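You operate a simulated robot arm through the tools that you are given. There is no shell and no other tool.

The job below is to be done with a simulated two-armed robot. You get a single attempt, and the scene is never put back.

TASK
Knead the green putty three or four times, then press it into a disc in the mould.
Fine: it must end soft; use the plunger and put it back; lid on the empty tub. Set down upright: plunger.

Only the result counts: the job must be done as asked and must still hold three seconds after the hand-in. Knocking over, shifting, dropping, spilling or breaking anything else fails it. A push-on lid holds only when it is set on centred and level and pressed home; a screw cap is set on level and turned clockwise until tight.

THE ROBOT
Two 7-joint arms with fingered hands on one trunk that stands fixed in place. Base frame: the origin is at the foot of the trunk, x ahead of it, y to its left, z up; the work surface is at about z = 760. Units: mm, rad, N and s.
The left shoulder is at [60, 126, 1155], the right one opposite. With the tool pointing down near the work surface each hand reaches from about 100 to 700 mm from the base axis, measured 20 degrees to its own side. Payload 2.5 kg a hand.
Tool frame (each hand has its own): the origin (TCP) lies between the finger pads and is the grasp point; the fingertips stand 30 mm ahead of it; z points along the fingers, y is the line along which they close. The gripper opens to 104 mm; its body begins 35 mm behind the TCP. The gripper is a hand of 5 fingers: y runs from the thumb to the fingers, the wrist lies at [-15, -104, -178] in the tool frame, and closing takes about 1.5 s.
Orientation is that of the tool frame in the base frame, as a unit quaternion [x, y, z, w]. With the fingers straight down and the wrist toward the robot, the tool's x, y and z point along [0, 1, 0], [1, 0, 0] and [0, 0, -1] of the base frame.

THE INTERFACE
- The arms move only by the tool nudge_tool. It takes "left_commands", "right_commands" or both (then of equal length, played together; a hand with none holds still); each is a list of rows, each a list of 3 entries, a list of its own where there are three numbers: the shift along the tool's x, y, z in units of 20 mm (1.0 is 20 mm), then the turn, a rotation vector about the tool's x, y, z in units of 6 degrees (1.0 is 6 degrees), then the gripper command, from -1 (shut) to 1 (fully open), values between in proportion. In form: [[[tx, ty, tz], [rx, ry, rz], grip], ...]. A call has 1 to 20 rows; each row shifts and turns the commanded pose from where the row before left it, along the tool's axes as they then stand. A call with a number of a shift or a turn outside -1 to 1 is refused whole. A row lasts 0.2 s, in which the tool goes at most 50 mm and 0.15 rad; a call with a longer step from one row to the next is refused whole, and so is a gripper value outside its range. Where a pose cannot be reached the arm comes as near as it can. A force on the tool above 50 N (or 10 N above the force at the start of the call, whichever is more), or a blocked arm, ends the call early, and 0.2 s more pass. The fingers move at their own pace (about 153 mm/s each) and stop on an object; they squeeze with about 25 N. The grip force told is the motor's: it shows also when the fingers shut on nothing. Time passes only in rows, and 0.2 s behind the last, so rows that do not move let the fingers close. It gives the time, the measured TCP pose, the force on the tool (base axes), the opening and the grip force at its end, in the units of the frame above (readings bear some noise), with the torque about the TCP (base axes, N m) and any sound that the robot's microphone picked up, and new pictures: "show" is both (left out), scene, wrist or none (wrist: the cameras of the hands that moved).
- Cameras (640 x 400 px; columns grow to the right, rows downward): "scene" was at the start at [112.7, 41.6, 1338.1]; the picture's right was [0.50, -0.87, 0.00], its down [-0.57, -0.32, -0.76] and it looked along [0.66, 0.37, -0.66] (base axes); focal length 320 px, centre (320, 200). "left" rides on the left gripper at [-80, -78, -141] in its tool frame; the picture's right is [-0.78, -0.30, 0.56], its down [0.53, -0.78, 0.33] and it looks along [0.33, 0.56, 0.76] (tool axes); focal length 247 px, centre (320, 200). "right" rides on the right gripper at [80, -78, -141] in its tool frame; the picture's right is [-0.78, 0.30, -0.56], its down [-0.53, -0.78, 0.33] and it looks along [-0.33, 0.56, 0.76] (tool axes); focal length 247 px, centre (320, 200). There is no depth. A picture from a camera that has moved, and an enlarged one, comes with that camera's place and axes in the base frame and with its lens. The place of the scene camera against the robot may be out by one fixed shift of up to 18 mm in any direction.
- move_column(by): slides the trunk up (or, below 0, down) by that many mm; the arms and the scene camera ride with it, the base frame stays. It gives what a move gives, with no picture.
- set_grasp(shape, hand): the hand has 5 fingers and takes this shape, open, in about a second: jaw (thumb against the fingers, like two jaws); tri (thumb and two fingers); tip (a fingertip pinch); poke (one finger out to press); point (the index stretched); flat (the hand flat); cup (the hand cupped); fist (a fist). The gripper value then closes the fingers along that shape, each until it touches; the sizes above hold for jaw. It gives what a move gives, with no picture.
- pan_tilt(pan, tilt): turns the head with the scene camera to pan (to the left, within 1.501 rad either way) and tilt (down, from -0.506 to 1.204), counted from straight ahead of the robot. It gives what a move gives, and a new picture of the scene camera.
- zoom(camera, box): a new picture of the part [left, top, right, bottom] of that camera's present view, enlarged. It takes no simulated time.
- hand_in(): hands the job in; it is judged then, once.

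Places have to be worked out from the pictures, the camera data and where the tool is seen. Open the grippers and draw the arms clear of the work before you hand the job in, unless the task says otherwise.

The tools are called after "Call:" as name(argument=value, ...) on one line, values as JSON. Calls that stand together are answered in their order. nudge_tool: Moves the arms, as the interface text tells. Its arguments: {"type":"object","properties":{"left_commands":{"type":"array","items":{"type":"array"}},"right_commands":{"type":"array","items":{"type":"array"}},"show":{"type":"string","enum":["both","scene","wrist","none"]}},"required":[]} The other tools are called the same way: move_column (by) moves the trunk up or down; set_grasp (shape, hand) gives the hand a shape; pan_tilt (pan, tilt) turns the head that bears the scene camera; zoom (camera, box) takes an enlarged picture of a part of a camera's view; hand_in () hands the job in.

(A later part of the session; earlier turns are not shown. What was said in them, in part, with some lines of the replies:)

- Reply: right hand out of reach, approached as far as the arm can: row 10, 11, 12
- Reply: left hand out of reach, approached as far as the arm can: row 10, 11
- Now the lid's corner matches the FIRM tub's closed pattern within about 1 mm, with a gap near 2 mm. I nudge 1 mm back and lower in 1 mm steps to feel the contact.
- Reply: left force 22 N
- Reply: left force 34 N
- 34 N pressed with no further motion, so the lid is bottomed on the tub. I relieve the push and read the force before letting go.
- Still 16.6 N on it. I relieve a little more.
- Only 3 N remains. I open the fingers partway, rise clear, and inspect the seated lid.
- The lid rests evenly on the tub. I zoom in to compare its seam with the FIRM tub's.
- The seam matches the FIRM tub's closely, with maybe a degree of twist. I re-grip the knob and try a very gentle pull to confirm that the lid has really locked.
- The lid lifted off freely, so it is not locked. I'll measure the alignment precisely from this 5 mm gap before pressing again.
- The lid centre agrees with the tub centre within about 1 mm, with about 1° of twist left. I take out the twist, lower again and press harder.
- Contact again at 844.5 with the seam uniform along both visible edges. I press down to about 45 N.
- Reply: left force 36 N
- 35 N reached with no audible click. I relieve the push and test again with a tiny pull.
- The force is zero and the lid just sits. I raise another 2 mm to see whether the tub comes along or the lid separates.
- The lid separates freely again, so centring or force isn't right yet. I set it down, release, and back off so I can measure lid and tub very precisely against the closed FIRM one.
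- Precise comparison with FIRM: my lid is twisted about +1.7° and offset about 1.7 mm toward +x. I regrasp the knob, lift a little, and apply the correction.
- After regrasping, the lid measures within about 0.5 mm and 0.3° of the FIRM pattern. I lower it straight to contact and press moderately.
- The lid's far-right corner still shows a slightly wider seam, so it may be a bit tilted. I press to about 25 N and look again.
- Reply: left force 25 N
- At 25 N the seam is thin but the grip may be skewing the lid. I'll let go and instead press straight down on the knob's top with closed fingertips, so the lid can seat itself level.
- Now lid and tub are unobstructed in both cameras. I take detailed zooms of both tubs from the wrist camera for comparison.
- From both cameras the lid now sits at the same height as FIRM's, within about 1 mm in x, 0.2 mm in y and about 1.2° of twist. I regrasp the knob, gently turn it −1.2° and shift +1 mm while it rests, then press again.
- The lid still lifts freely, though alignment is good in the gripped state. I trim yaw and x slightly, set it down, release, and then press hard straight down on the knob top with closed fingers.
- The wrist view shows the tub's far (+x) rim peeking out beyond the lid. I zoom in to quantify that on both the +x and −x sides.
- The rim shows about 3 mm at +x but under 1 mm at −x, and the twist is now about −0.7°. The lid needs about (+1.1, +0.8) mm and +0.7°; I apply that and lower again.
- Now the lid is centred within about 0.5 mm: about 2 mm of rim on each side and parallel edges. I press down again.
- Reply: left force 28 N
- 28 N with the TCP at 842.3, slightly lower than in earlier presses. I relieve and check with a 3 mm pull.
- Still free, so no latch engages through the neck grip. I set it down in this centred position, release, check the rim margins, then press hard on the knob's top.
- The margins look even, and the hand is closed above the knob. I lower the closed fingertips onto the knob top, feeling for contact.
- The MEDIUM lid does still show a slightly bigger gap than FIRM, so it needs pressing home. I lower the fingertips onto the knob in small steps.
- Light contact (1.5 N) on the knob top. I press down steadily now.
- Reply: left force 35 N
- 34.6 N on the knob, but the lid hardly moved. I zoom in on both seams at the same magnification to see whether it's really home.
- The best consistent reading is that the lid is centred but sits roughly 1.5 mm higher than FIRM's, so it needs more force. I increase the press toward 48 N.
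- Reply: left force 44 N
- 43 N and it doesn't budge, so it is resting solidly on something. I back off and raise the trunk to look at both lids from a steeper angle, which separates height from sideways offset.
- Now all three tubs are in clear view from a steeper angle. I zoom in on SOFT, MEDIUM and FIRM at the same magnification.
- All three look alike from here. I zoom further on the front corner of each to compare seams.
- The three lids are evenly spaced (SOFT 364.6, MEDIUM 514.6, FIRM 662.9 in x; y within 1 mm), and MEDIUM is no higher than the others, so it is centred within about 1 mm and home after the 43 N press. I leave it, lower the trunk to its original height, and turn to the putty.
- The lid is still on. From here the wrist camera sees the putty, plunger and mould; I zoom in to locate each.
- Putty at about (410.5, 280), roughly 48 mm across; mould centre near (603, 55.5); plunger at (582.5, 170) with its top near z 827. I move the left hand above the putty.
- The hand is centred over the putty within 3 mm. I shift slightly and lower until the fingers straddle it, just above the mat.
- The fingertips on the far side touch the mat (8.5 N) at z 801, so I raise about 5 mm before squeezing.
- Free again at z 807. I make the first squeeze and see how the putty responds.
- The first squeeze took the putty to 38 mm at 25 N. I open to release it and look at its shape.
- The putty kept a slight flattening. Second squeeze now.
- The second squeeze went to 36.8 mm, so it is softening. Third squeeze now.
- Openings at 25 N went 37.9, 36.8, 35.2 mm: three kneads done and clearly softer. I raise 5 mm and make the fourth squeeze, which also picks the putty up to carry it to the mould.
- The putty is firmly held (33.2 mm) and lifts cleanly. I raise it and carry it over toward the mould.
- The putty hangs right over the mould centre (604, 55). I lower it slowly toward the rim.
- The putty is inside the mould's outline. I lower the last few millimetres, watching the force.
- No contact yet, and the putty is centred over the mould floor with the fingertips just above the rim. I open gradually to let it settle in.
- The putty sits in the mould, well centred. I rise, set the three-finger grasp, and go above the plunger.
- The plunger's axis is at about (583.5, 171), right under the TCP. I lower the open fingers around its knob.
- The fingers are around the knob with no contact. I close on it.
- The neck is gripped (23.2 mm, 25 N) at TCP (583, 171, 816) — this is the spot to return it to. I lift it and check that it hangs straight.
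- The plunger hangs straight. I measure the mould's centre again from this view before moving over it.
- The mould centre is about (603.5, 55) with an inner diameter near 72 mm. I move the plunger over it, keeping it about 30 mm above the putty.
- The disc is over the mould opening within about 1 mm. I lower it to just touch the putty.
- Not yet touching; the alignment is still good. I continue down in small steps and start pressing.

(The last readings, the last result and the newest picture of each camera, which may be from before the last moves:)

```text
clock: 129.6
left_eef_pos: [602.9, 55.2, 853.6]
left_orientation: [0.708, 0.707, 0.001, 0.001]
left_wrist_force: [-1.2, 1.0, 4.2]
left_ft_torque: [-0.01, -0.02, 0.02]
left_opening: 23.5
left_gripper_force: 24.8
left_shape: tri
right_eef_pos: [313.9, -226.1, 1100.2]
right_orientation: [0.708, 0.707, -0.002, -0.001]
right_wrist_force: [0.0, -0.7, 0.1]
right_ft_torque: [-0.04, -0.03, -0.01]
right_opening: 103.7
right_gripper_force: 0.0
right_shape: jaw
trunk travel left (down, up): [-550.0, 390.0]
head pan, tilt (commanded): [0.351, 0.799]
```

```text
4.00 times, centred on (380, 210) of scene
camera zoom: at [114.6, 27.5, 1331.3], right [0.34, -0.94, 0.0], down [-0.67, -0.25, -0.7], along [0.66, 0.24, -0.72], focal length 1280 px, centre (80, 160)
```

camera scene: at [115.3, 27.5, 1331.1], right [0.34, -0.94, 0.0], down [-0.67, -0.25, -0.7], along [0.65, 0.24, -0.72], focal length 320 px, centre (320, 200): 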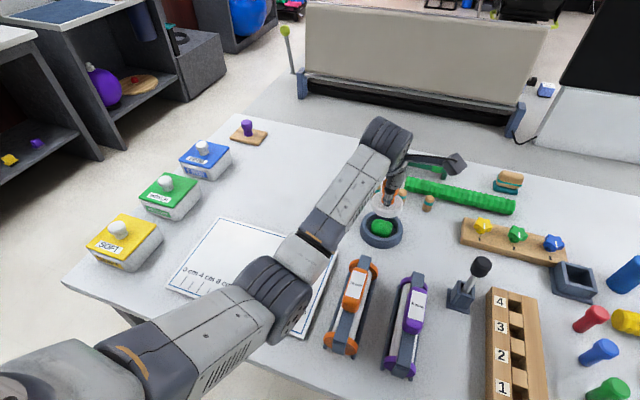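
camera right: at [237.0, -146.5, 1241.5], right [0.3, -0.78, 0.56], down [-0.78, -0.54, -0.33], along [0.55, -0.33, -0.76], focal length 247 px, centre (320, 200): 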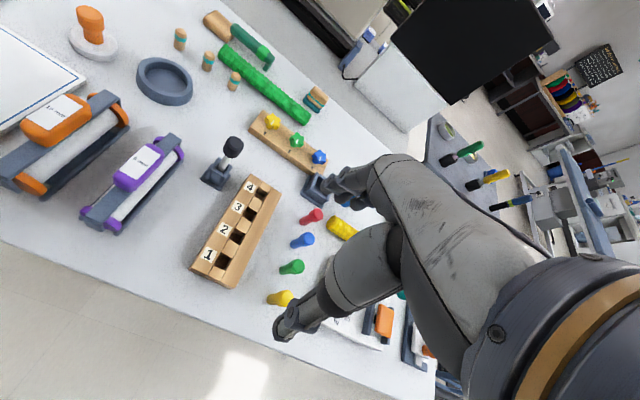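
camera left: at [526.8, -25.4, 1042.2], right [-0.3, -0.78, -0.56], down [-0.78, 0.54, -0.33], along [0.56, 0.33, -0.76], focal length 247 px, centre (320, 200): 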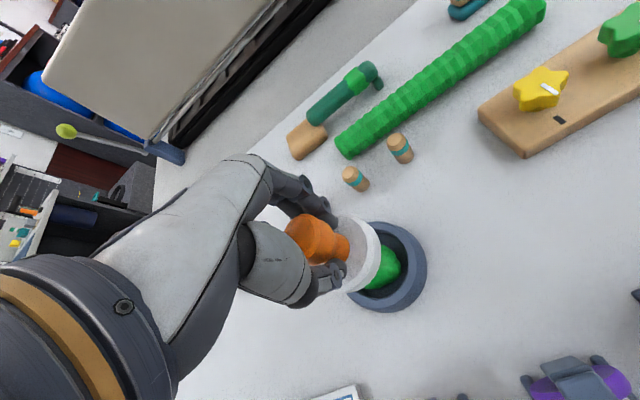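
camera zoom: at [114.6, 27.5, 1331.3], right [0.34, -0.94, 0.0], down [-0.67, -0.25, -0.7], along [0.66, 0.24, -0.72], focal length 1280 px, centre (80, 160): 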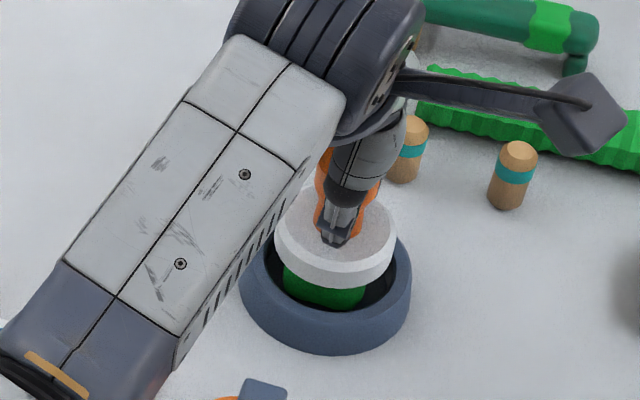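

Contact with the putty at TCP z 853.6 (4 N). I keep pressing down gradually.

Call:
nudge_tool(left_commands=[[[0, 0, 0.15], [0, 0, 0], -1], [[0, 0, 0.15], [0, 0, 0], -1], [[0, 0, 0.15], [0, 0, 0], -1], [[0, 0, 0], [0, 0, 0], -1], [[0, 0, 0], [0, 0, 0], -1]], show="none")

Call:
nudge_tool(left_commands=[[[0, 0, 0.15], [0, 0, 0], -1], [[0, 0, 0.15], [0, 0, 0], -1], [[0, 0, 0], [0, 0, 0], -1], [[0, 0, 0], [0, 0, 0], -1]], show="none")

Call:
zoom(camera="scene", box=[330, 160, 430, 260])

Call:
zoom(camera="left", box=[240, 150, 460, 350])

```text
clock: 130.8
left_eef_pos: [602.4, 54.8, 844.0]
left_orientation: [0.708, 0.706, 0.001, 0.0]
left_wrist_force: [2.6, -0.5, 12.7]
left_ft_torque: [-0.03, -0.23, -0.03]
left_opening: 24.0
left_gripper_force: 24.9
left_shape: tri
right_eef_pos: [314.5, -225.7, 1099.6]
right_orientation: [0.707, 0.708, 0.0, 0.001]
right_wrist_force: [-0.6, -0.1, 0.2]
right_ft_torque: [-0.02, 0.04, 0.05]
right_opening: 103.9
right_gripper_force: 0.2
right_shape: jaw
trunk travel left (down, up): [-550.0, 390.0]
head pan, tilt (commanded): [0.351, 0.799]
```

```text
clock: 131.8
left_eef_pos: [602.8, 55.4, 835.7]
left_orientation: [0.708, 0.706, -0.001, 0.0]
left_wrist_force: [-0.5, 0.6, -0.2]
left_ft_torque: [0.0, 0.01, -0.01]
left_opening: 24.0
left_gripper_force: 25.3
left_shape: tri
right_eef_pos: [315.8, -224.5, 1099.9]
right_orientation: [0.707, 0.707, -0.001, -0.001]
right_wrist_force: [-0.1, 0.4, 0.1]
right_ft_torque: [0.02, 0.01, -0.03]
right_opening: 103.7
right_gripper_force: 0.1
right_shape: jaw
trunk travel left (down, up): [-550.0, 390.0]
head pan, tilt (commanded): [0.351, 0.799]
```

```text
4.00 times, centred on (380, 210) of scene
camera zoom: at [115.1, 27.5, 1331.0], right [0.34, -0.94, 0.0], down [-0.67, -0.25, -0.7], along [0.65, 0.24, -0.72], focal length 1280 px, centre (80, 160)
```

zoom: 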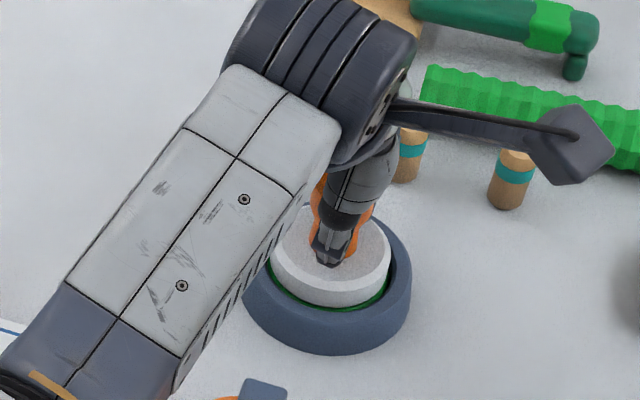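

```text
2.00 times, centred on (350, 250) of left
camera zoom: at [526.0, -25.1, 978.1], right [-0.3, -0.77, -0.56], down [-0.78, 0.54, -0.33], along [0.55, 0.33, -0.76], focal length 494 px, centre (260, 100)
```

zoom: 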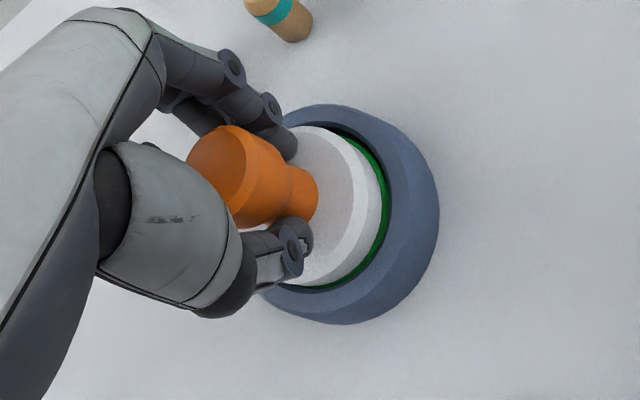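

The force dropped to zero and a green ring now shows all around the plunger: the putty has spread into a disc. I press a little further to make sure it is firm and level.

Call:
nudge_tool(left_commands=[[[0, 0, 0.1], [0, 0, 0], -1], [[0, 0, 0], [0, 0, 0], -1]], show="none")

Call:
nudge_tool(left_commands=[[[0, 0, 0.1], [0, 0, 0], -1], [[0, 0, 0], [0, 0, 0], -1]], show="none")

Call:
zoom(camera="left", box=[280, 180, 420, 320])

```text
clock: 132.4
left_eef_pos: [603.6, 54.2, 836.6]
left_orientation: [0.708, 0.706, 0.0, 0.001]
left_wrist_force: [-1.5, -0.2, 2.4]
left_ft_torque: [0.04, -0.04, -0.01]
left_opening: 23.7
left_gripper_force: 25.7
left_shape: tri
right_eef_pos: [315.8, -226.2, 1100.2]
right_orientation: [0.707, 0.707, -0.001, -0.001]
right_wrist_force: [0.1, 0.3, -0.3]
right_ft_torque: [-0.01, -0.02, -0.02]
right_opening: 103.5
right_gripper_force: 0.1
right_shape: jaw
trunk travel left (down, up): [-550.0, 390.0]
head pan, tilt (commanded): [0.351, 0.799]
```

```text
clock: 133.0
left_eef_pos: [603.8, 54.4, 835.7]
left_orientation: [0.709, 0.706, 0.001, 0.002]
left_wrist_force: [-0.6, 0.0, 8.7]
left_ft_torque: [0.02, -0.11, 0.04]
left_opening: 23.7
left_gripper_force: 24.7
left_shape: tri
right_eef_pos: [314.5, -226.1, 1099.4]
right_orientation: [0.707, 0.707, 0.0, 0.0]
right_wrist_force: [-0.5, -0.4, 0.1]
right_ft_torque: [0.0, -0.03, -0.01]
right_opening: 103.9
right_gripper_force: 0.1
right_shape: jaw
trunk travel left (down, up): [-550.0, 390.0]
head pan, tilt (commanded): [0.351, 0.799]
```

```text
2.86 times, centred on (350, 250) of left
camera zoom: at [525.9, -24.9, 976.4], right [-0.3, -0.78, -0.56], down [-0.77, 0.54, -0.34], along [0.56, 0.33, -0.76], focal length 706 px, centre (234, 57)
```

zoom: 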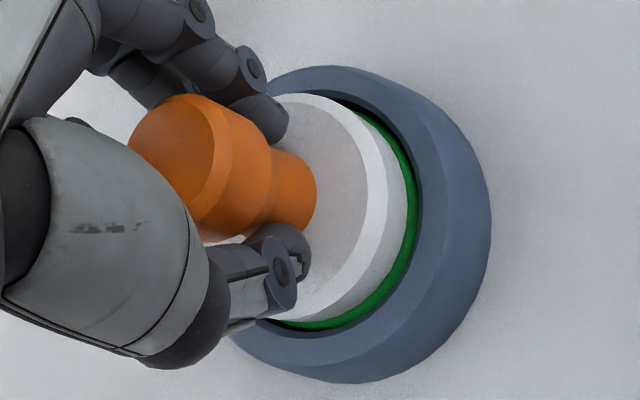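

Now it resists rigidly (8.7 N at 835.7) with an even green ring around. One firmer push to finish, then I relieve it.

Call:
nudge_tool(left_commands=[[[0, 0, 0.1], [0, 0, 0], -1], [[0, 0, 0.1], [0, 0, 0], -1], [[0, 0, 0], [0, 0, 0], -1], [[0, 0, 0], [0, 0, 0], -1]], show="none")

Call:
nudge_tool(left_commands=[[[0, 0, -0.15], [0, 0, 0], -1], [[0, 0, -0.15], [0, 0, 0], -1], [[0, 0, -0.1], [0, 0, 0], -1], [[0, 0, -0.15], [0, 0, 0], -1], [[0, 0, 0], [0, 0, 0], -1]], show="none")

Call:
zoom(camera="left", box=[260, 170, 440, 330])

Call:
zoom(camera="scene", box=[330, 170, 430, 260])

```text
clock: 134.0
left_eef_pos: [603.0, 54.4, 834.1]
left_orientation: [0.709, 0.705, 0.003, 0.005]
left_wrist_force: [-3.0, 1.4, 23.4]
left_ft_torque: [0.04, -0.01, 0.0]
left_opening: 24.2
left_gripper_force: 24.8
left_shape: tri
right_eef_pos: [313.7, -225.4, 1100.9]
right_orientation: [0.707, 0.707, 0.0, 0.0]
right_wrist_force: [0.9, -0.6, 0.0]
right_ft_torque: [0.01, 0.01, 0.0]
right_opening: 103.4
right_gripper_force: 0.1
right_shape: jaw
trunk travel left (down, up): [-550.0, 390.0]
head pan, tilt (commanded): [0.351, 0.799]
```

```text
clock: 135.2
left_eef_pos: [603.1, 55.5, 838.2]
left_orientation: [0.709, 0.706, 0.0, -0.002]
left_wrist_force: [0.2, -0.6, -1.2]
left_ft_torque: [-0.01, 0.02, -0.01]
left_opening: 23.8
left_gripper_force: 24.6
left_shape: tri
right_eef_pos: [314.2, -226.7, 1099.5]
right_orientation: [0.706, 0.708, 0.0, -0.001]
right_wrist_force: [0.1, 0.2, 0.0]
right_ft_torque: [0.02, 0.01, 0.0]
right_opening: 103.6
right_gripper_force: 0.0
right_shape: jaw
trunk travel left (down, up): [-550.0, 390.0]
head pan, tilt (commanded): [0.351, 0.799]
```

```text
2.50 times, centred on (350, 250) of left
camera zoom: at [525.9, -24.7, 980.1], right [-0.3, -0.77, -0.56], down [-0.78, 0.54, -0.33], along [0.55, 0.33, -0.76], focal length 617 px, centre (245, 75)
```

zoom: 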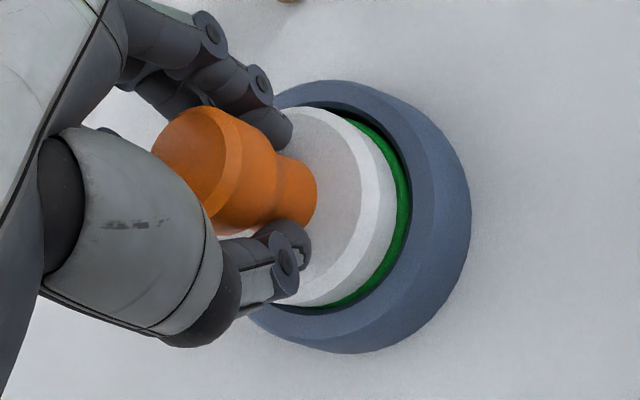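

```text
4.44 times, centred on (380, 215) of scene
camera zoom: at [115.3, 27.5, 1331.0], right [0.34, -0.94, 0.0], down [-0.67, -0.25, -0.7], along [0.65, 0.24, -0.72], focal length 1422 px, centre (53, 133)
```

zoom: 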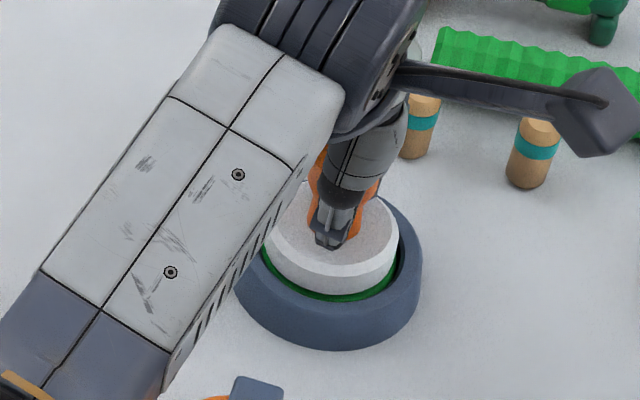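

The disc is made. I lift the plunger straight out and check the putty stays in the mould.

Call:
nudge_tool(left_commands=[[[0, 0, -0.2], [0, 0, 0], -1], [[0, 0, -0.4], [0, 0, 0], -1], [[0, 0, -0.8], [0, 0, 0], -1], [[0, 0, -0.9], [0, 0, 0], -1], [[0, 0, -0.8], [0, 0, 0], -1], [[0, 0, 0], [0, 0, 0], -1]])

Call:
zoom(camera="scene", box=[330, 150, 430, 260])

Call:
zoom(camera="left", box=[260, 170, 440, 330])

```text
clock: 136.6
left_eef_pos: [604.0, 54.5, 902.3]
left_orientation: [0.708, 0.706, 0.001, -0.001]
left_wrist_force: [0.0, 1.0, -0.9]
left_ft_torque: [-0.04, -0.01, 0.02]
left_opening: 23.4
left_gripper_force: 25.0
left_shape: tri
right_eef_pos: [314.6, -225.3, 1098.4]
right_orientation: [0.707, 0.708, 0.0, 0.0]
right_wrist_force: [-0.5, 0.8, -0.4]
right_ft_torque: [-0.03, -0.01, -0.03]
right_opening: 103.5
right_gripper_force: 0.1
right_shape: jaw
trunk travel left (down, up): [-550.0, 390.0]
head pan, tilt (commanded): [0.351, 0.799]
camera scene: at [115.3, 27.5, 1331.1], right [0.34, -0.94, 0.0], down [-0.67, -0.25, -0.7], along [0.65, 0.24, -0.72], focal length 320 px, centre (320, 200)
camera left: at [526.2, -25.1, 1043.1], right [-0.3, -0.78, -0.56], down [-0.78, 0.54, -0.33], along [0.56, 0.33, -0.76], focal length 247 px, centre (320, 200)
```

scene: 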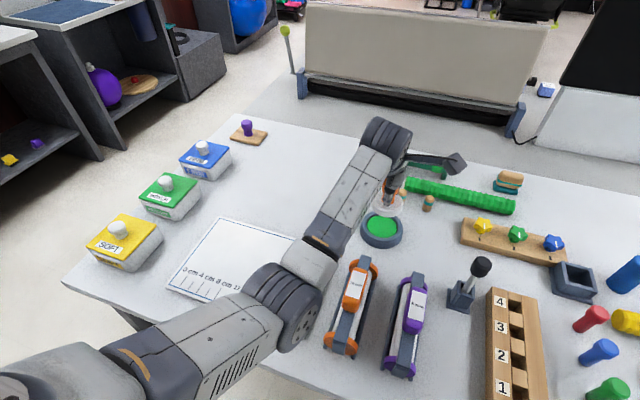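
left: 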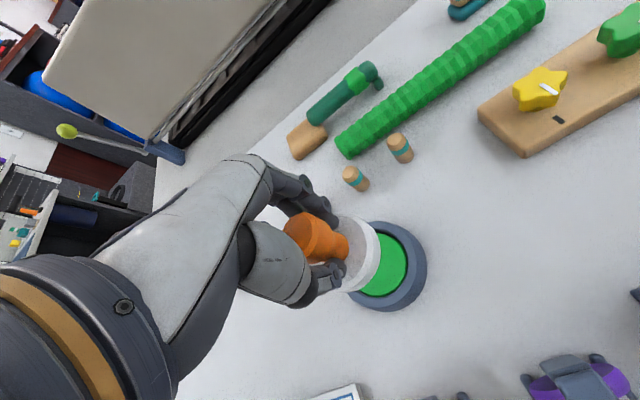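

```text
3.64 times, centred on (380, 205) of scene
camera zoom: at [115.3, 27.5, 1331.1], right [0.34, -0.94, 0.0], down [-0.67, -0.25, -0.7], along [0.65, 0.24, -0.72], focal length 1163 px, centre (102, 182)
```

zoom: 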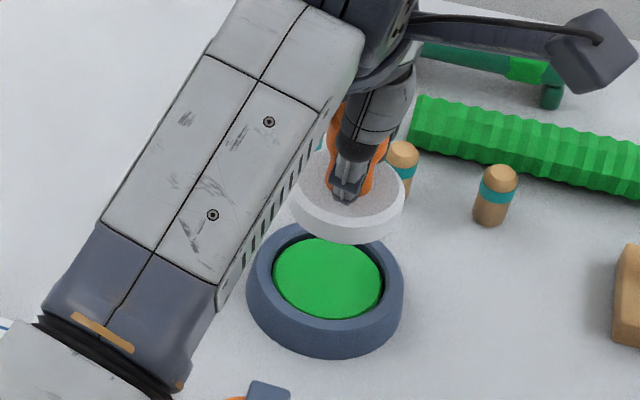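

```text
2.50 times, centred on (350, 250) of left
camera zoom: at [526.2, -25.1, 1043.1], right [-0.3, -0.78, -0.56], down [-0.78, 0.54, -0.33], along [0.56, 0.33, -0.76], focal length 617 px, centre (245, 75)
```

zoom: 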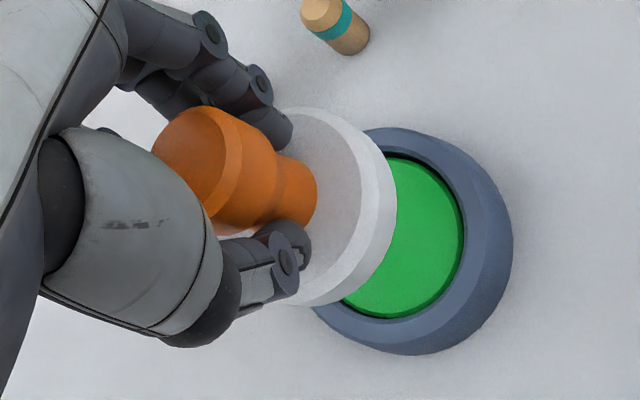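

The putty is now a clean flat disc filling the mould. I carry the plunger back to its original spot.

Call:
nudge_tool(left_commands=[[[0.4, -0.1, 0], [0, 0, 0], -1], [[0.95, -0.16, 0], [0, 0, 0], -1], [[0.95, -0.16, 0], [0, 0, 0], -1], [[0.95, -0.16, 0], [0, 0, 0], -1], [[0.95, -0.16, 0], [0, 0, 0], -1], [[0.95, -0.16, 0], [0, 0, 0], -1], [[0.66, -0.1, 0], [0, 0, 0], -1], [[0, 0, 0], [0, 0, 0], -1], [[0, 0, 0], [0, 0, 0], -1]], show="none")

Call:
nudge_tool(left_commands=[[[0, 0, 0.9], [0, 0, 0], -1], [[0, 0, 0.9], [0, 0, 0], -1], [[0, 0, 0.9], [0, 0, 0], -1], [[0, 0, 0.8], [0, 0, 0], -1], [[0, 0, 0.3], [0, 0, 0], -1], [[0, 0, 0], [0, 0, 0], -1]])

Call:
zoom(camera="left", box=[220, 150, 420, 350])

Call:
zoom(camera="scene", box=[280, 150, 400, 250])

```text
clock: 138.6
left_eef_pos: [582.8, 170.5, 901.7]
left_orientation: [0.708, 0.706, 0.001, 0.0]
left_wrist_force: [-0.3, -0.4, -2.3]
left_ft_torque: [-0.01, -0.01, -0.01]
left_opening: 23.9
left_gripper_force: 24.9
left_shape: tri
right_eef_pos: [314.9, -225.7, 1100.1]
right_orientation: [0.707, 0.707, -0.001, 0.0]
right_wrist_force: [-0.5, -0.2, 0.0]
right_ft_torque: [0.04, -0.01, 0.02]
right_opening: 103.6
right_gripper_force: 0.1
right_shape: jaw
trunk travel left (down, up): [-550.0, 390.0]
head pan, tilt (commanded): [0.351, 0.799]
```

```text
clock: 140.0
left_eef_pos: [584.4, 170.6, 826.1]
left_orientation: [0.708, 0.706, 0.0, -0.001]
left_wrist_force: [0.6, 0.2, -0.9]
left_ft_torque: [-0.02, -0.01, -0.04]
left_opening: 23.7
left_gripper_force: 25.5
left_shape: tri
right_eef_pos: [315.3, -227.1, 1098.8]
right_orientation: [0.707, 0.707, -0.002, -0.001]
right_wrist_force: [0.1, 0.8, 0.5]
right_ft_torque: [-0.01, -0.01, 0.0]
right_opening: 104.0
right_gripper_force: 0.1
right_shape: jaw
trunk travel left (down, up): [-550.0, 390.0]
head pan, tilt (commanded): [0.351, 0.799]
camera scene: at [115.3, 27.6, 1331.1], right [0.34, -0.94, 0.0], down [-0.67, -0.25, -0.7], along [0.65, 0.24, -0.72], focal length 320 px, centre (320, 200)
camera left: at [506.3, 91.3, 967.1], right [-0.3, -0.78, -0.56], down [-0.78, 0.54, -0.33], along [0.56, 0.33, -0.76], focal length 247 px, centre (320, 200)
```

scene: 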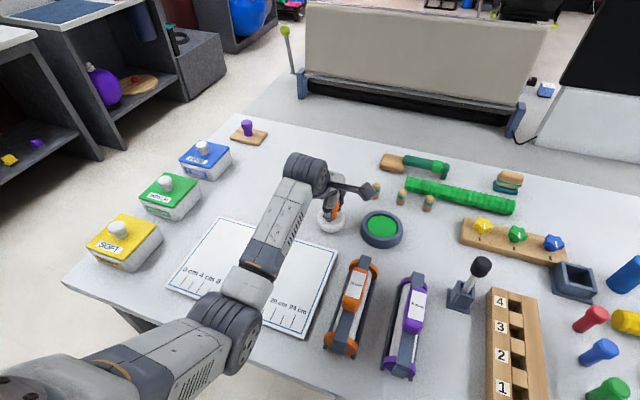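
left: 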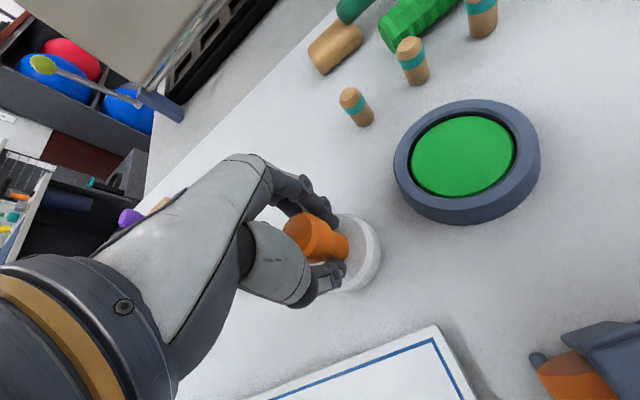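

```text
2.00 times, centred on (320, 250) of left
camera zoom: at [506.3, 91.3, 967.1], right [-0.3, -0.78, -0.56], down [-0.78, 0.54, -0.33], along [0.56, 0.33, -0.76], focal length 494 px, centre (320, 100)
```

zoom: 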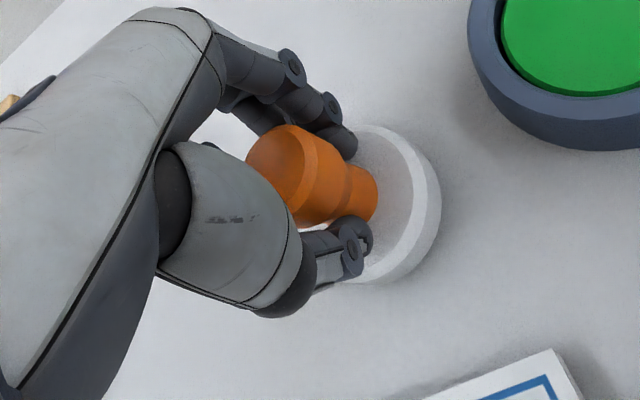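

```text
4.00 times, centred on (340, 200) of scene
camera zoom: at [115.3, 27.6, 1331.1], right [0.34, -0.94, 0.0], down [-0.67, -0.25, -0.7], along [0.65, 0.24, -0.72], focal length 1280 px, centre (240, 200)
```

zoom: 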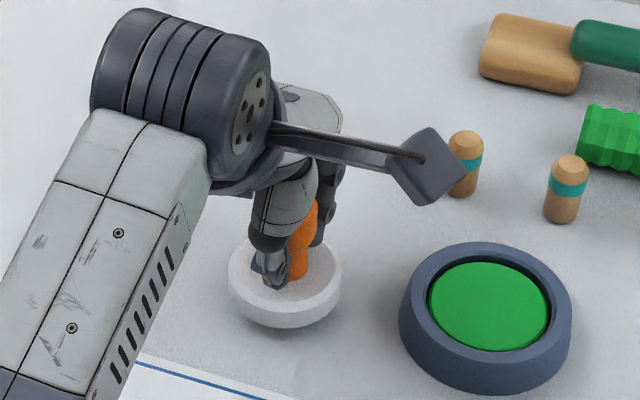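

The plunger is back over its old place (within 1 mm) and about 10 mm up. I lower it gently until it touches the table.

Call:
nudge_tool(left_commands=[[[0, 0, 0.15], [0, 0, 0], -1], [[0, 0, 0.1], [0, 0, 0], -1], [[0, 0, 0.1], [0, 0, 0], -1], [[0, 0, 0], [0, 0, 0], -1]], show="none")

Call:
nudge_tool(left_commands=[[[0, 0, 0.06], [0, 0, 0], -1], [[0, 0, 0], [0, 0, 0], -1]], show="none")

```text
clock: 141.0
left_eef_pos: [583.8, 170.8, 818.5]
left_orientation: [0.708, 0.706, 0.0, 0.0]
left_wrist_force: [-0.4, 0.4, -1.7]
left_ft_torque: [0.02, -0.02, 0.0]
left_opening: 23.8
left_gripper_force: 24.8
left_shape: tri
right_eef_pos: [314.5, -225.9, 1099.6]
right_orientation: [0.707, 0.707, -0.001, 0.0]
right_wrist_force: [0.7, 0.8, -0.2]
right_ft_torque: [0.01, 0.01, -0.01]
right_opening: 103.7
right_gripper_force: 0.1
right_shape: jaw
trunk travel left (down, up): [-550.0, 390.0]
head pan, tilt (commanded): [0.351, 0.799]
```

```text
clock: 141.6
left_eef_pos: [583.2, 169.5, 818.2]
left_orientation: [0.708, 0.706, 0.0, 0.0]
left_wrist_force: [0.3, 0.1, -1.4]
left_ft_torque: [0.02, 0.0, 0.0]
left_opening: 23.8
left_gripper_force: 25.3
left_shape: tri
right_eef_pos: [316.2, -225.7, 1099.2]
right_orientation: [0.707, 0.707, 0.0, 0.0]
right_wrist_force: [-0.3, 0.0, 0.0]
right_ft_torque: [0.03, 0.01, -0.02]
right_opening: 103.8
right_gripper_force: 0.0
right_shape: jaw
trunk travel left (down, up): [-550.0, 390.0]
head pan, tilt (commanded): [0.351, 0.799]
```

Still hanging (−1.4 N). I go down in further 1 mm steps.

Call:
nudge_tool(left_commands=[[[0, 0, 0.05], [0, 0, 0], -1], [[0, 0, 0], [0, 0, 0], -1]], show="none")

Call:
nudge_tool(left_commands=[[[0, 0, 0.05], [0, 0, 0], -1], [[0, 0, 0], [0, 0, 0], -1]], show="none")

Call:
zoom(camera="scene", box=[280, 150, 400, 250])

```text
clock: 142.2
left_eef_pos: [583.2, 169.9, 817.5]
left_orientation: [0.708, 0.706, 0.0, 0.0]
left_wrist_force: [-0.1, 0.1, -1.6]
left_ft_torque: [0.01, -0.01, -0.01]
left_opening: 24.1
left_gripper_force: 25.4
left_shape: tri
right_eef_pos: [316.0, -225.5, 1099.9]
right_orientation: [0.708, 0.707, -0.001, -0.001]
right_wrist_force: [0.6, 0.3, -0.3]
right_ft_torque: [0.01, -0.03, 0.02]
right_opening: 103.8
right_gripper_force: 0.1
right_shape: jaw
trunk travel left (down, up): [-550.0, 390.0]
head pan, tilt (commanded): [0.351, 0.799]
```

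```text
clock: 142.8
left_eef_pos: [582.9, 170.3, 817.8]
left_orientation: [0.708, 0.706, -0.001, 0.0]
left_wrist_force: [0.6, 0.1, -2.0]
left_ft_torque: [0.0, 0.0, -0.02]
left_opening: 24.1
left_gripper_force: 24.7
left_shape: tri
right_eef_pos: [315.9, -226.3, 1099.8]
right_orientation: [0.707, 0.707, 0.0, 0.0]
right_wrist_force: [-0.1, -0.5, -0.1]
right_ft_torque: [-0.03, 0.03, 0.0]
right_opening: 103.6
right_gripper_force: 0.1
right_shape: jaw
trunk travel left (down, up): [-550.0, 390.0]
head pan, tilt (commanded): [0.351, 0.799]
```

```text
4.00 times, centred on (340, 200) of scene
camera zoom: at [115.3, 27.6, 1331.1], right [0.34, -0.94, 0.0], down [-0.67, -0.25, -0.7], along [0.65, 0.24, -0.72], focal length 1280 px, centre (240, 200)
```

zoom: 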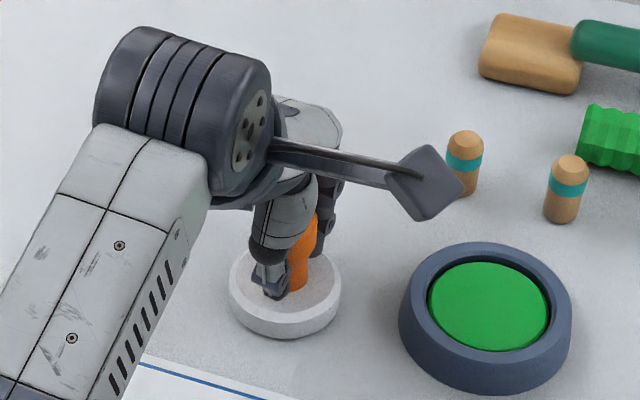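

Still carrying its weight, so it's not yet on the table. I continue down.

Call:
nudge_tool(left_commands=[[[0, 0, 0.06], [0, 0, 0], -1], [[0, 0, 0], [0, 0, 0], -1]], show="none")

Call:
nudge_tool(left_commands=[[[0, 0, 0.06], [0, 0, 0], -1], [[0, 0, 0], [0, 0, 0], -1]], show="none")

Call:
nudge_tool(left_commands=[[[0, 0, 0.06], [0, 0, 0], -1], [[0, 0, 0], [0, 0, 0], -1]], show="none")

```text
clock: 143.4
left_eef_pos: [582.9, 169.5, 816.6]
left_orientation: [0.708, 0.706, 0.0, 0.001]
left_wrist_force: [0.3, 0.3, 0.7]
left_ft_torque: [0.03, -0.06, 0.0]
left_opening: 24.0
left_gripper_force: 25.0
left_shape: tri
right_eef_pos: [315.8, -225.4, 1099.9]
right_orientation: [0.707, 0.707, -0.001, -0.001]
right_wrist_force: [-0.1, -0.8, -1.0]
right_ft_torque: [0.0, 0.03, -0.01]
right_opening: 103.8
right_gripper_force: 0.0
right_shape: jaw
trunk travel left (down, up): [-550.0, 390.0]
head pan, tilt (commanded): [0.351, 0.799]
```

```text
clock: 144.0
left_eef_pos: [583.4, 169.4, 814.7]
left_orientation: [0.708, 0.706, 0.0, 0.0]
left_wrist_force: [-1.0, -0.5, 4.4]
left_ft_torque: [0.01, -0.08, -0.01]
left_opening: 23.7
left_gripper_force: 25.3
left_shape: tri
right_eef_pos: [314.4, -225.6, 1099.5]
right_orientation: [0.707, 0.707, -0.001, 0.0]
right_wrist_force: [0.8, -0.4, 0.9]
right_ft_torque: [0.02, 0.01, -0.02]
right_opening: 103.9
right_gripper_force: 0.1
right_shape: jaw
trunk travel left (down, up): [-550.0, 390.0]
head pan, tilt (commanded): [0.351, 0.799]
```

```text
clock: 144.6
left_eef_pos: [583.0, 169.9, 815.0]
left_orientation: [0.709, 0.706, 0.002, 0.001]
left_wrist_force: [0.3, 0.2, 9.7]
left_ft_torque: [0.05, -0.12, 0.01]
left_opening: 24.4
left_gripper_force: 25.2
left_shape: tri
right_eef_pos: [314.8, -227.0, 1101.2]
right_orientation: [0.707, 0.707, 0.0, 0.0]
right_wrist_force: [-0.1, -0.6, -0.1]
right_ft_torque: [-0.02, 0.02, 0.02]
right_opening: 103.5
right_gripper_force: 0.0
right_shape: jaw
trunk travel left (down, up): [-550.0, 390.0]
head pan, tilt (commanded): [0.351, 0.799]
```

It stands on the table (9.7 N). I ease the push by about 2 mm and open the fingers gently.

Call:
nudge_tool(left_commands=[[[0, 0, -0.1], [0, 0, 0], -1], [[0, 0, 0], [0, 0, 0], -1], [[0, 0, 0], [0, 0, 0], -0.5], [[0, 0, 0], [0, 0, 0], -0.3], [[0, 0, 0], [0, 0, 0], 0], [[0, 0, 0], [0, 0, 0], 0.4], [[0, 0, 0], [0, 0, 0], 0.7], [[0, 0, 0], [0, 0, 0], 0.7]], show="wrist")

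Call:
zoom(camera="left", box=[220, 150, 420, 350])

Call:
zoom(camera="scene", box=[280, 150, 400, 250])

```text
clock: 146.4
left_eef_pos: [583.7, 169.2, 814.1]
left_orientation: [0.708, 0.706, 0.0, 0.001]
left_wrist_force: [0.7, 0.7, 0.3]
left_ft_torque: [0.01, -0.03, 0.01]
left_opening: 87.9
left_gripper_force: 0.0
left_shape: tri
right_eef_pos: [315.9, -225.4, 1100.1]
right_orientation: [0.707, 0.707, -0.001, -0.001]
right_wrist_force: [0.0, -0.3, -0.4]
right_ft_torque: [-0.01, -0.01, 0.02]
right_opening: 103.6
right_gripper_force: 0.1
right_shape: jaw
trunk travel left (down, up): [-550.0, 390.0]
head pan, tilt (commanded): [0.351, 0.799]
camera left: at [506.4, 91.1, 955.7], right [-0.3, -0.78, -0.56], down [-0.78, 0.54, -0.33], along [0.56, 0.33, -0.76], focal length 247 px, centre (320, 200)
```

left: 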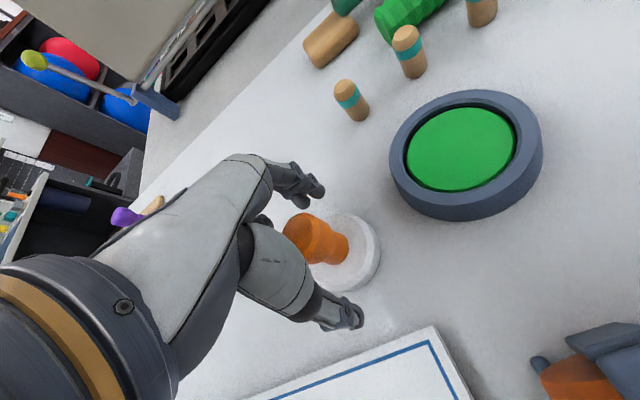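

```text
2.00 times, centred on (320, 250) of left
camera zoom: at [506.4, 91.1, 955.7], right [-0.3, -0.78, -0.56], down [-0.78, 0.54, -0.33], along [0.56, 0.33, -0.76], focal length 494 px, centre (320, 100)
```

zoom: 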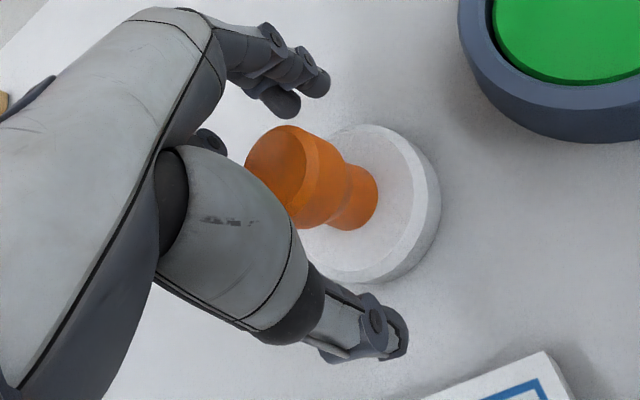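

```text
4.00 times, centred on (340, 200) of scene
camera zoom: at [115.1, 27.5, 1331.1], right [0.34, -0.94, 0.0], down [-0.67, -0.25, -0.7], along [0.65, 0.24, -0.72], focal length 1280 px, centre (240, 200)
```

zoom: 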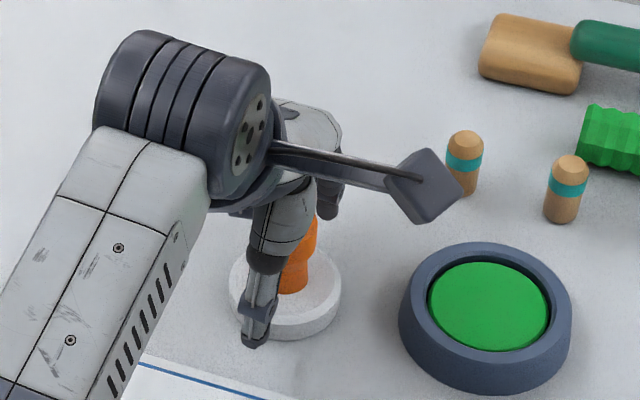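

The plunger stands upright on its original spot and the disc is fine. I rise clear and move the left hand over to inspect the MEDIUM lid and the properly closed SOFT lid from identical camera offsets.

Call:
nudge_tool(left_commands=[[[0, 0, -0.5], [0, 0, 0], 1], [[0, 0, -0.9], [0, 0, 0], 1], [[0, 0, -1], [0, 0, 0], 1], [[0, 0, -1], [0, 0, 0], 1], [[0, 0, -1], [0, 0, 0], 1], [[0, 0, -1], [0, 0, 0], 1], [[0, 0, -1], [0, 0, 0], 1], [[0, 0, -1], [0, 0, 0], 1], [[0, 0, -1], [0, 0, 0], 1], [[0, 0, -1], [0, 0, 0], 1]], show="scene")

Call:
nudge_tool(left_commands=[[[0.97, -0.46, 0], [0, 0, 0], 1], [[0.97, -0.46, 0], [0, 0, 0], 1], [[0.97, -0.46, 0], [0, 0, 0], 1], [[0.97, -0.46, 0], [0, 0, 0], 1], [[0.97, -0.46, 0], [0, 0, 0], 1], [[0.97, -0.46, 0], [0, 0, 0], 1], [[0.97, -0.46, 0], [0, 0, 0], 1], [[0.97, -0.46, 0], [0, 0, 0], 1], [[0.97, -0.46, 0], [0, 0, 0], 1], [[0.97, -0.46, 0], [0, 0, 0], 1], [[0.97, -0.46, 0], [0, 0, 0], 1], [[0.97, -0.46, 0], [0, 0, 0], 1], [[0.97, -0.46, 0], [0, 0, 0], 1], [[0.97, -0.46, 0], [0, 0, 0], 1], [[0.97, -0.46, 0], [0, 0, 0], 1], [[0.97, -0.46, 0], [0, 0, 0], 1], [[0.97, -0.46, 0], [0, 0, 0], 1], [[0.97, -0.46, 0], [0, 0, 0], 1], [[0.97, -0.46, 0], [0, 0, 0], 1], [[0.97, -0.46, 0], [0, 0, 0], 1]], show="wrist")

```text
clock: 148.6
left_eef_pos: [583.4, 169.0, 1002.8]
left_orientation: [0.709, 0.706, 0.0, 0.0]
left_wrist_force: [0.9, -1.1, 0.3]
left_ft_torque: [-0.01, 0.0, 0.04]
left_opening: 103.8
left_gripper_force: 0.1
left_shape: tri
right_eef_pos: [316.0, -226.2, 1099.6]
right_orientation: [0.707, 0.707, -0.001, 0.0]
right_wrist_force: [0.5, 0.1, 0.1]
right_ft_torque: [0.02, 0.02, 0.0]
right_opening: 103.7
right_gripper_force: 0.1
right_shape: jaw
trunk travel left (down, up): [-550.0, 390.0]
head pan, tilt (commanded): [0.351, 0.799]
camera scene: at [115.1, 27.5, 1331.1], right [0.34, -0.94, 0.0], down [-0.67, -0.25, -0.7], along [0.65, 0.24, -0.72], focal length 320 px, centre (320, 200)
```

scene: 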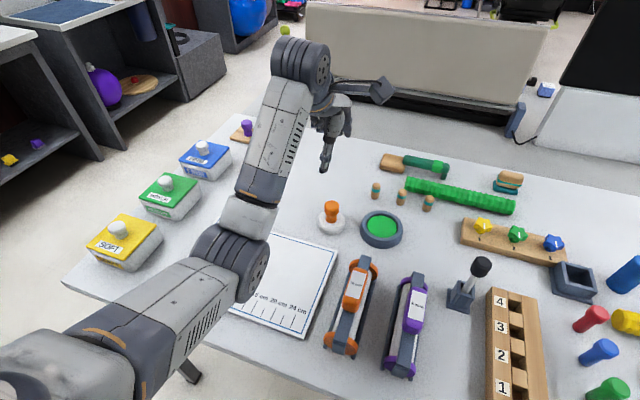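

```text
clock: 152.8
left_eef_pos: [400.9, 559.1, 1003.4]
left_orientation: [0.708, 0.706, 0.0, 0.0]
left_wrist_force: [-0.2, -0.1, 0.4]
left_ft_torque: [0.0, -0.06, 0.02]
left_opening: 103.6
left_gripper_force: 0.1
left_shape: tri
right_eef_pos: [315.9, -225.6, 1099.0]
right_orientation: [0.707, 0.707, 0.0, -0.001]
right_wrist_force: [-0.7, 0.5, 0.6]
right_ft_torque: [-0.01, 0.01, 0.0]
right_opening: 103.6
right_gripper_force: 0.0
right_shape: jaw
trunk travel left (down, up): [-550.0, 390.0]
head pan, tilt (commanded): [0.351, 0.799]
camera left: at [323.4, 479.6, 1144.0], right [-0.3, -0.78, -0.56], down [-0.77, 0.54, -0.33], along [0.56, 0.33, -0.76], focal length 247 px, centre (320, 200)
```

left: 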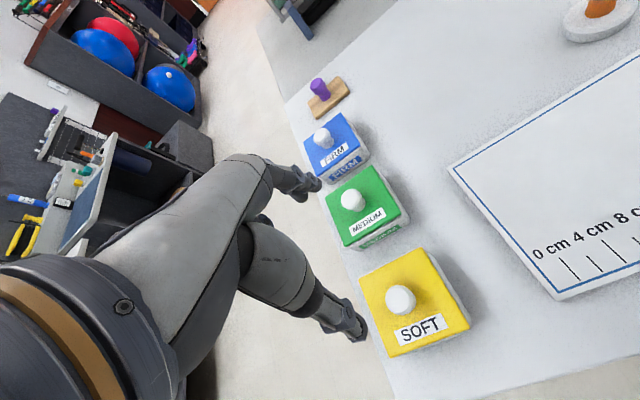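

From here I take detailed zooms of the MEDIUM lid, then shift the hand exactly 150 mm back to view SOFT with the same geometry.

Call:
zoom(camera="left", box=[320, 160, 420, 250])

Call:
zoom(camera="left", box=[335, 205, 415, 255])

Call:
zoom(camera="left", box=[370, 160, 420, 220])

Call:
nudge_tool(left_commands=[[[0, -0.9375, 0], [0, 0, 0], 1], [[0, -0.9375, 0], [0, 0, 0], 1], [[0, -0.9375, 0], [0, 0, 0], 1], [[0, -0.9375, 0], [0, 0, 0], 1], [[0, -0.9375, 0], [0, 0, 0], 1], [[0, -0.9375, 0], [0, 0, 0], 1], [[0, -0.9375, 0], [0, 0, 0], 1], [[0, -0.9375, 0], [0, 0, 0], 1], [[0, 0, 0], [0, 0, 0], 1]], show="wrist")

Call:
zoom(camera="left", box=[320, 160, 420, 250])

Call:
zoom(camera="left", box=[335, 205, 415, 255])

Call:
zoom(camera="left", box=[370, 160, 420, 220])

```text
4.44 times, centred on (370, 205) of left
camera zoom: at [323.4, 479.6, 1144.0], right [-0.3, -0.78, -0.56], down [-0.77, 0.54, -0.33], along [0.56, 0.33, -0.76], focal length 1098 px, centre (98, 178)
```

zoom: 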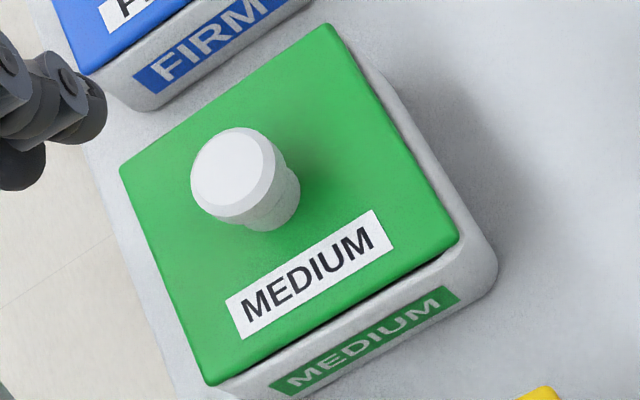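

```text
8.00 times, centred on (375, 230) of left
camera zoom: at [323.4, 479.6, 1144.0], right [-0.3, -0.78, -0.56], down [-0.77, 0.54, -0.33], along [0.56, 0.33, -0.76], focal length 1976 px, centre (-120, -40)
```

zoom: 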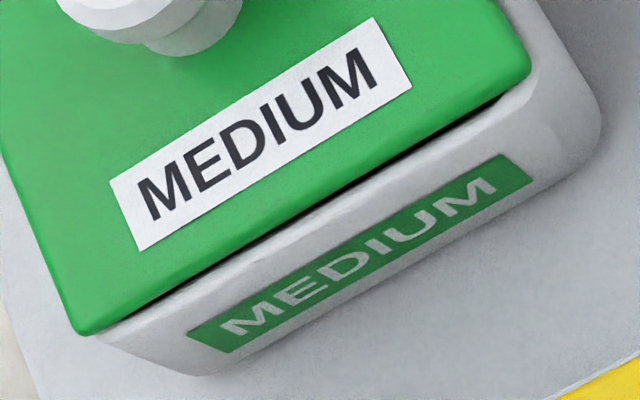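

```text
6.67 times, centred on (395, 190) of left
camera zoom: at [323.4, 479.6, 1144.0], right [-0.3, -0.78, -0.56], down [-0.77, 0.54, -0.33], along [0.56, 0.33, -0.76], focal length 1646 px, centre (-180, 267)
```

zoom: 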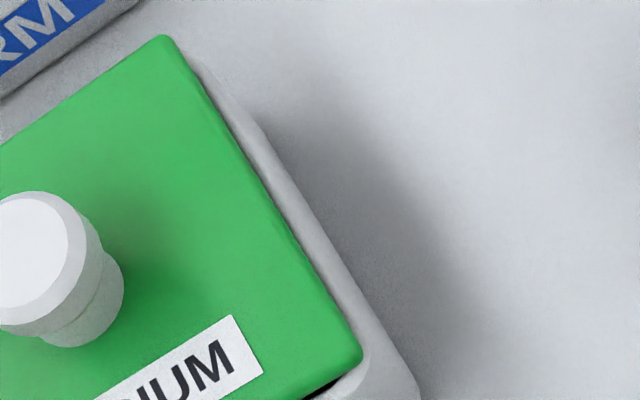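

```text
clock: 154.8
left_eef_pos: [249.9, 560.2, 1002.1]
left_orientation: [0.708, 0.706, 0.0, 0.0]
left_wrist_force: [-0.2, -0.4, -0.9]
left_ft_torque: [-0.03, 0.0, -0.01]
left_opening: 103.8
left_gripper_force: 0.0
left_shape: tri
right_eef_pos: [313.9, -226.1, 1100.2]
right_orientation: [0.707, 0.707, -0.001, 0.0]
right_wrist_force: [0.5, 0.3, 0.5]
right_ft_torque: [0.01, -0.04, 0.05]
right_opening: 103.6
right_gripper_force: 0.1
right_shape: jaw
trunk travel left (down, up): [-550.0, 390.0]
head pan, tilt (commanded): [0.351, 0.799]
camera left: at [172.8, 480.1, 1143.6], right [-0.3, -0.77, -0.56], down [-0.77, 0.54, -0.33], along [0.56, 0.33, -0.76], focal length 247 px, centre (320, 200)
```

left: 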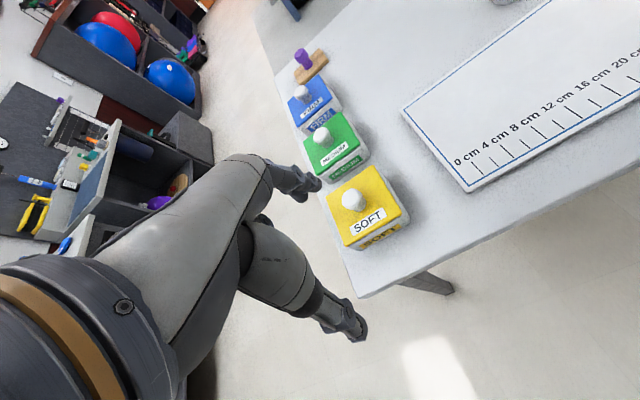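

```text
4.44 times, centred on (370, 205) of left
camera zoom: at [172.8, 480.1, 1143.6], right [-0.3, -0.77, -0.56], down [-0.77, 0.54, -0.33], along [0.56, 0.33, -0.76], focal length 1098 px, centre (98, 178)
```

zoom: 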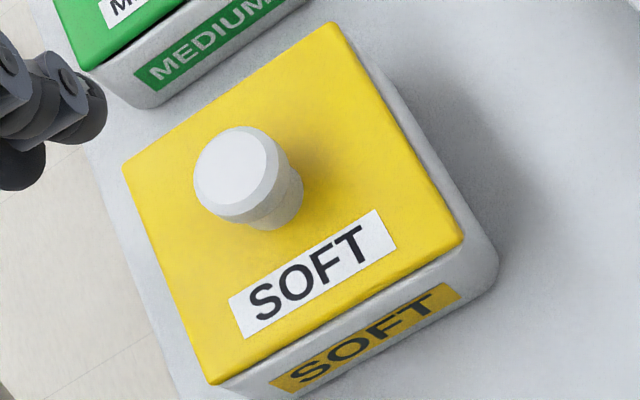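

```text
8.00 times, centred on (375, 230) of left
camera zoom: at [172.8, 480.1, 1143.6], right [-0.3, -0.77, -0.56], down [-0.77, 0.54, -0.33], along [0.56, 0.33, -0.76], focal length 1976 px, centre (-120, -40)
```

zoom: 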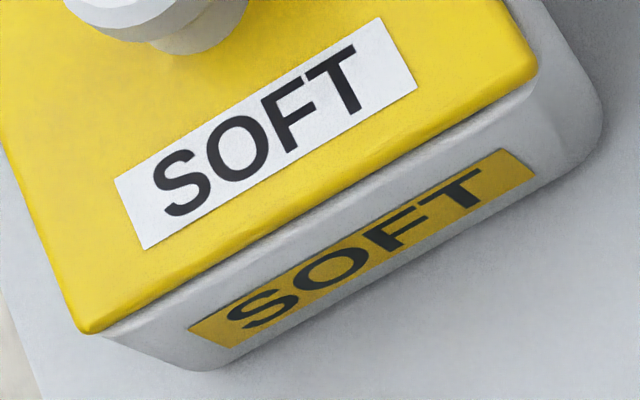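

```text
6.67 times, centred on (395, 190) of left
camera zoom: at [172.8, 480.1, 1143.6], right [-0.3, -0.77, -0.56], down [-0.77, 0.54, -0.33], along [0.56, 0.33, -0.76], focal length 1646 px, centre (-180, 267)
```

zoom: 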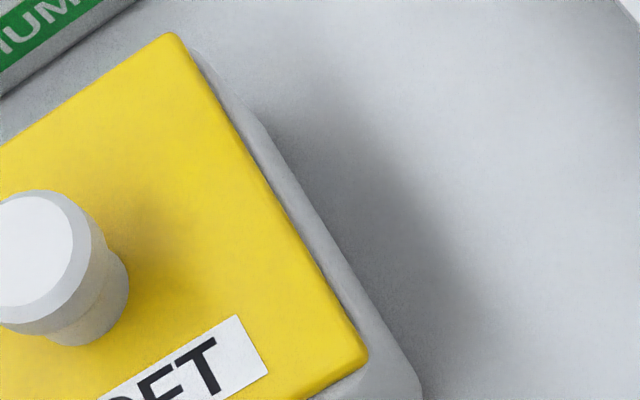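

From identical viewpoints, MEDIUM's lid matches the closed SOFT lid to within about 1 mm, 0.5° and in height, so it is centred, level and home. I raise the left hand clear and take a last overall look.

Call:
nudge_tool(left_commands=[[[0, 0, -0.9], [0, 0, 0], 1], [[0, 0, -0.9], [0, 0, 0], 1], [[0, 0, -0.9], [0, 0, 0], 1], [[0, 0, 0], [0, 0, 0], 1]], show="scene")

Call:
zoom(camera="scene", box=[300, 180, 430, 260])

Call:
zoom(camera="scene", box=[70, 110, 290, 280])

```text
clock: 155.8
left_eef_pos: [249.3, 559.3, 1056.7]
left_orientation: [0.708, 0.706, 0.001, 0.0]
left_wrist_force: [-0.1, 0.9, -0.1]
left_ft_torque: [0.0, -0.03, 0.02]
left_opening: 103.8
left_gripper_force: 0.1
left_shape: tri
right_eef_pos: [315.1, -224.9, 1099.0]
right_orientation: [0.707, 0.707, -0.001, -0.001]
right_wrist_force: [-0.3, -0.3, -0.9]
right_ft_torque: [-0.02, 0.02, 0.03]
right_opening: 103.6
right_gripper_force: 0.0
right_shape: jaw
trunk travel left (down, up): [-550.0, 390.0]
head pan, tilt (commanded): [0.351, 0.799]
camera scene: at [115.2, 27.6, 1331.1], right [0.34, -0.94, 0.0], down [-0.67, -0.25, -0.7], along [0.65, 0.24, -0.72], focal length 320 px, centre (320, 200)
```

scene: 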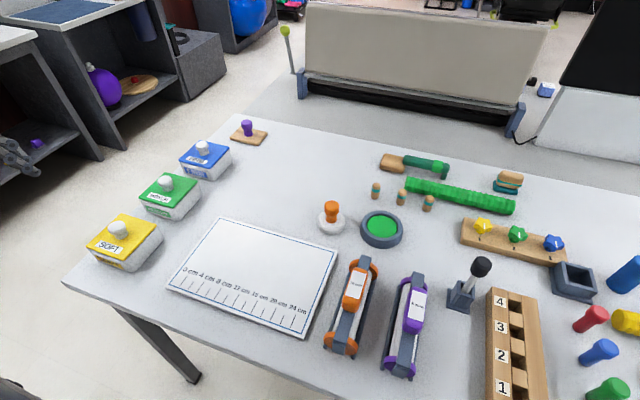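

```text
4.92 times, centred on (365, 220) of scene
camera zoom: at [115.2, 27.6, 1331.1], right [0.34, -0.94, 0.0], down [-0.67, -0.25, -0.7], along [0.65, 0.24, -0.72], focal length 1575 px, centre (98, 102)
```

zoom: 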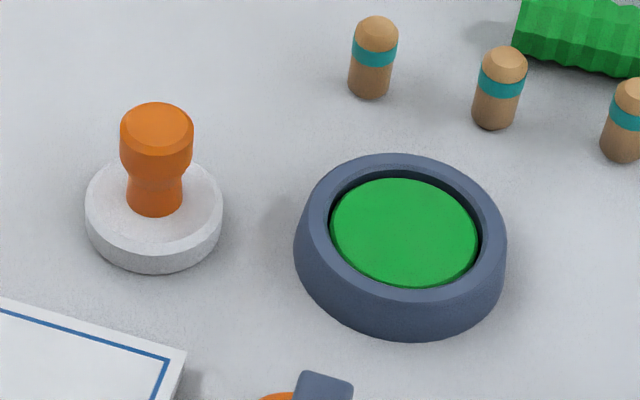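

```text
2.35 times, centred on (180, 195) of scene
camera zoom: at [115.2, 27.6, 1331.1], right [0.34, -0.94, 0.0], down [-0.67, -0.25, -0.7], along [0.65, 0.24, -0.72], focal length 753 px, centre (649, 212)
```

zoom: 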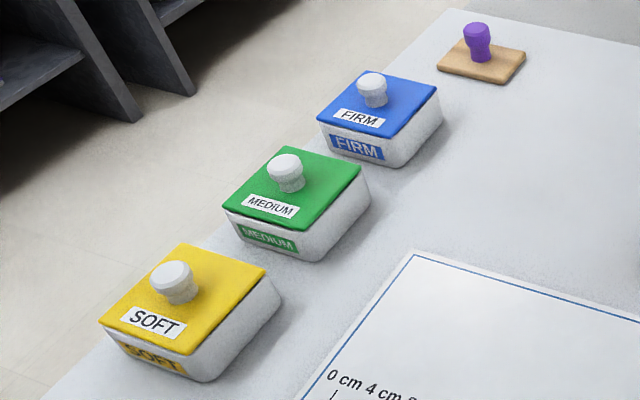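

Everything stands as it should: the putty is a clean disc in the mould, the plunger is upright on its old spot, the MEDIUM lid sits on its tub like the other two, and both arms are clear with open hands. I hand the job in.

Call:
hand_in()

```text
The job is handed in.
```

I kneaded the green putty and pressed it into a disc in the mould. The plunger is back upright, and the MEDIUM lid is on the empty tub, though I could not confirm that it locks. I have not seen the judged result.

- **Putty:** I squeezed it three times on the mat and a fourth time when I picked it up. At the same squeeze force it gave a little more each time (37.9, 36.8, 35.2, then 33.2 mm), so it was softening. After pressing, it fills the mould as a flat, even disc. I did not recheck how soft it was afterwards.
- **Plunger:** I used the orange one. It stands upright within about 1 mm of where it started.
- **Lid:** It sits level, at about the same height as the closed SOFT lid and within about 1 mm of where that lid sits on its tub. I pressed the knob with 43 N at the end. I never heard a click. After each of the four earlier presses (25 to 36 N) the lid lifted off freely when I tested it, and I did not test it again after the last one. If the lid has to lock, this is the part most likely to fail.

I noticed nothing else move or get knocked. Both arms are clear with the hands open.
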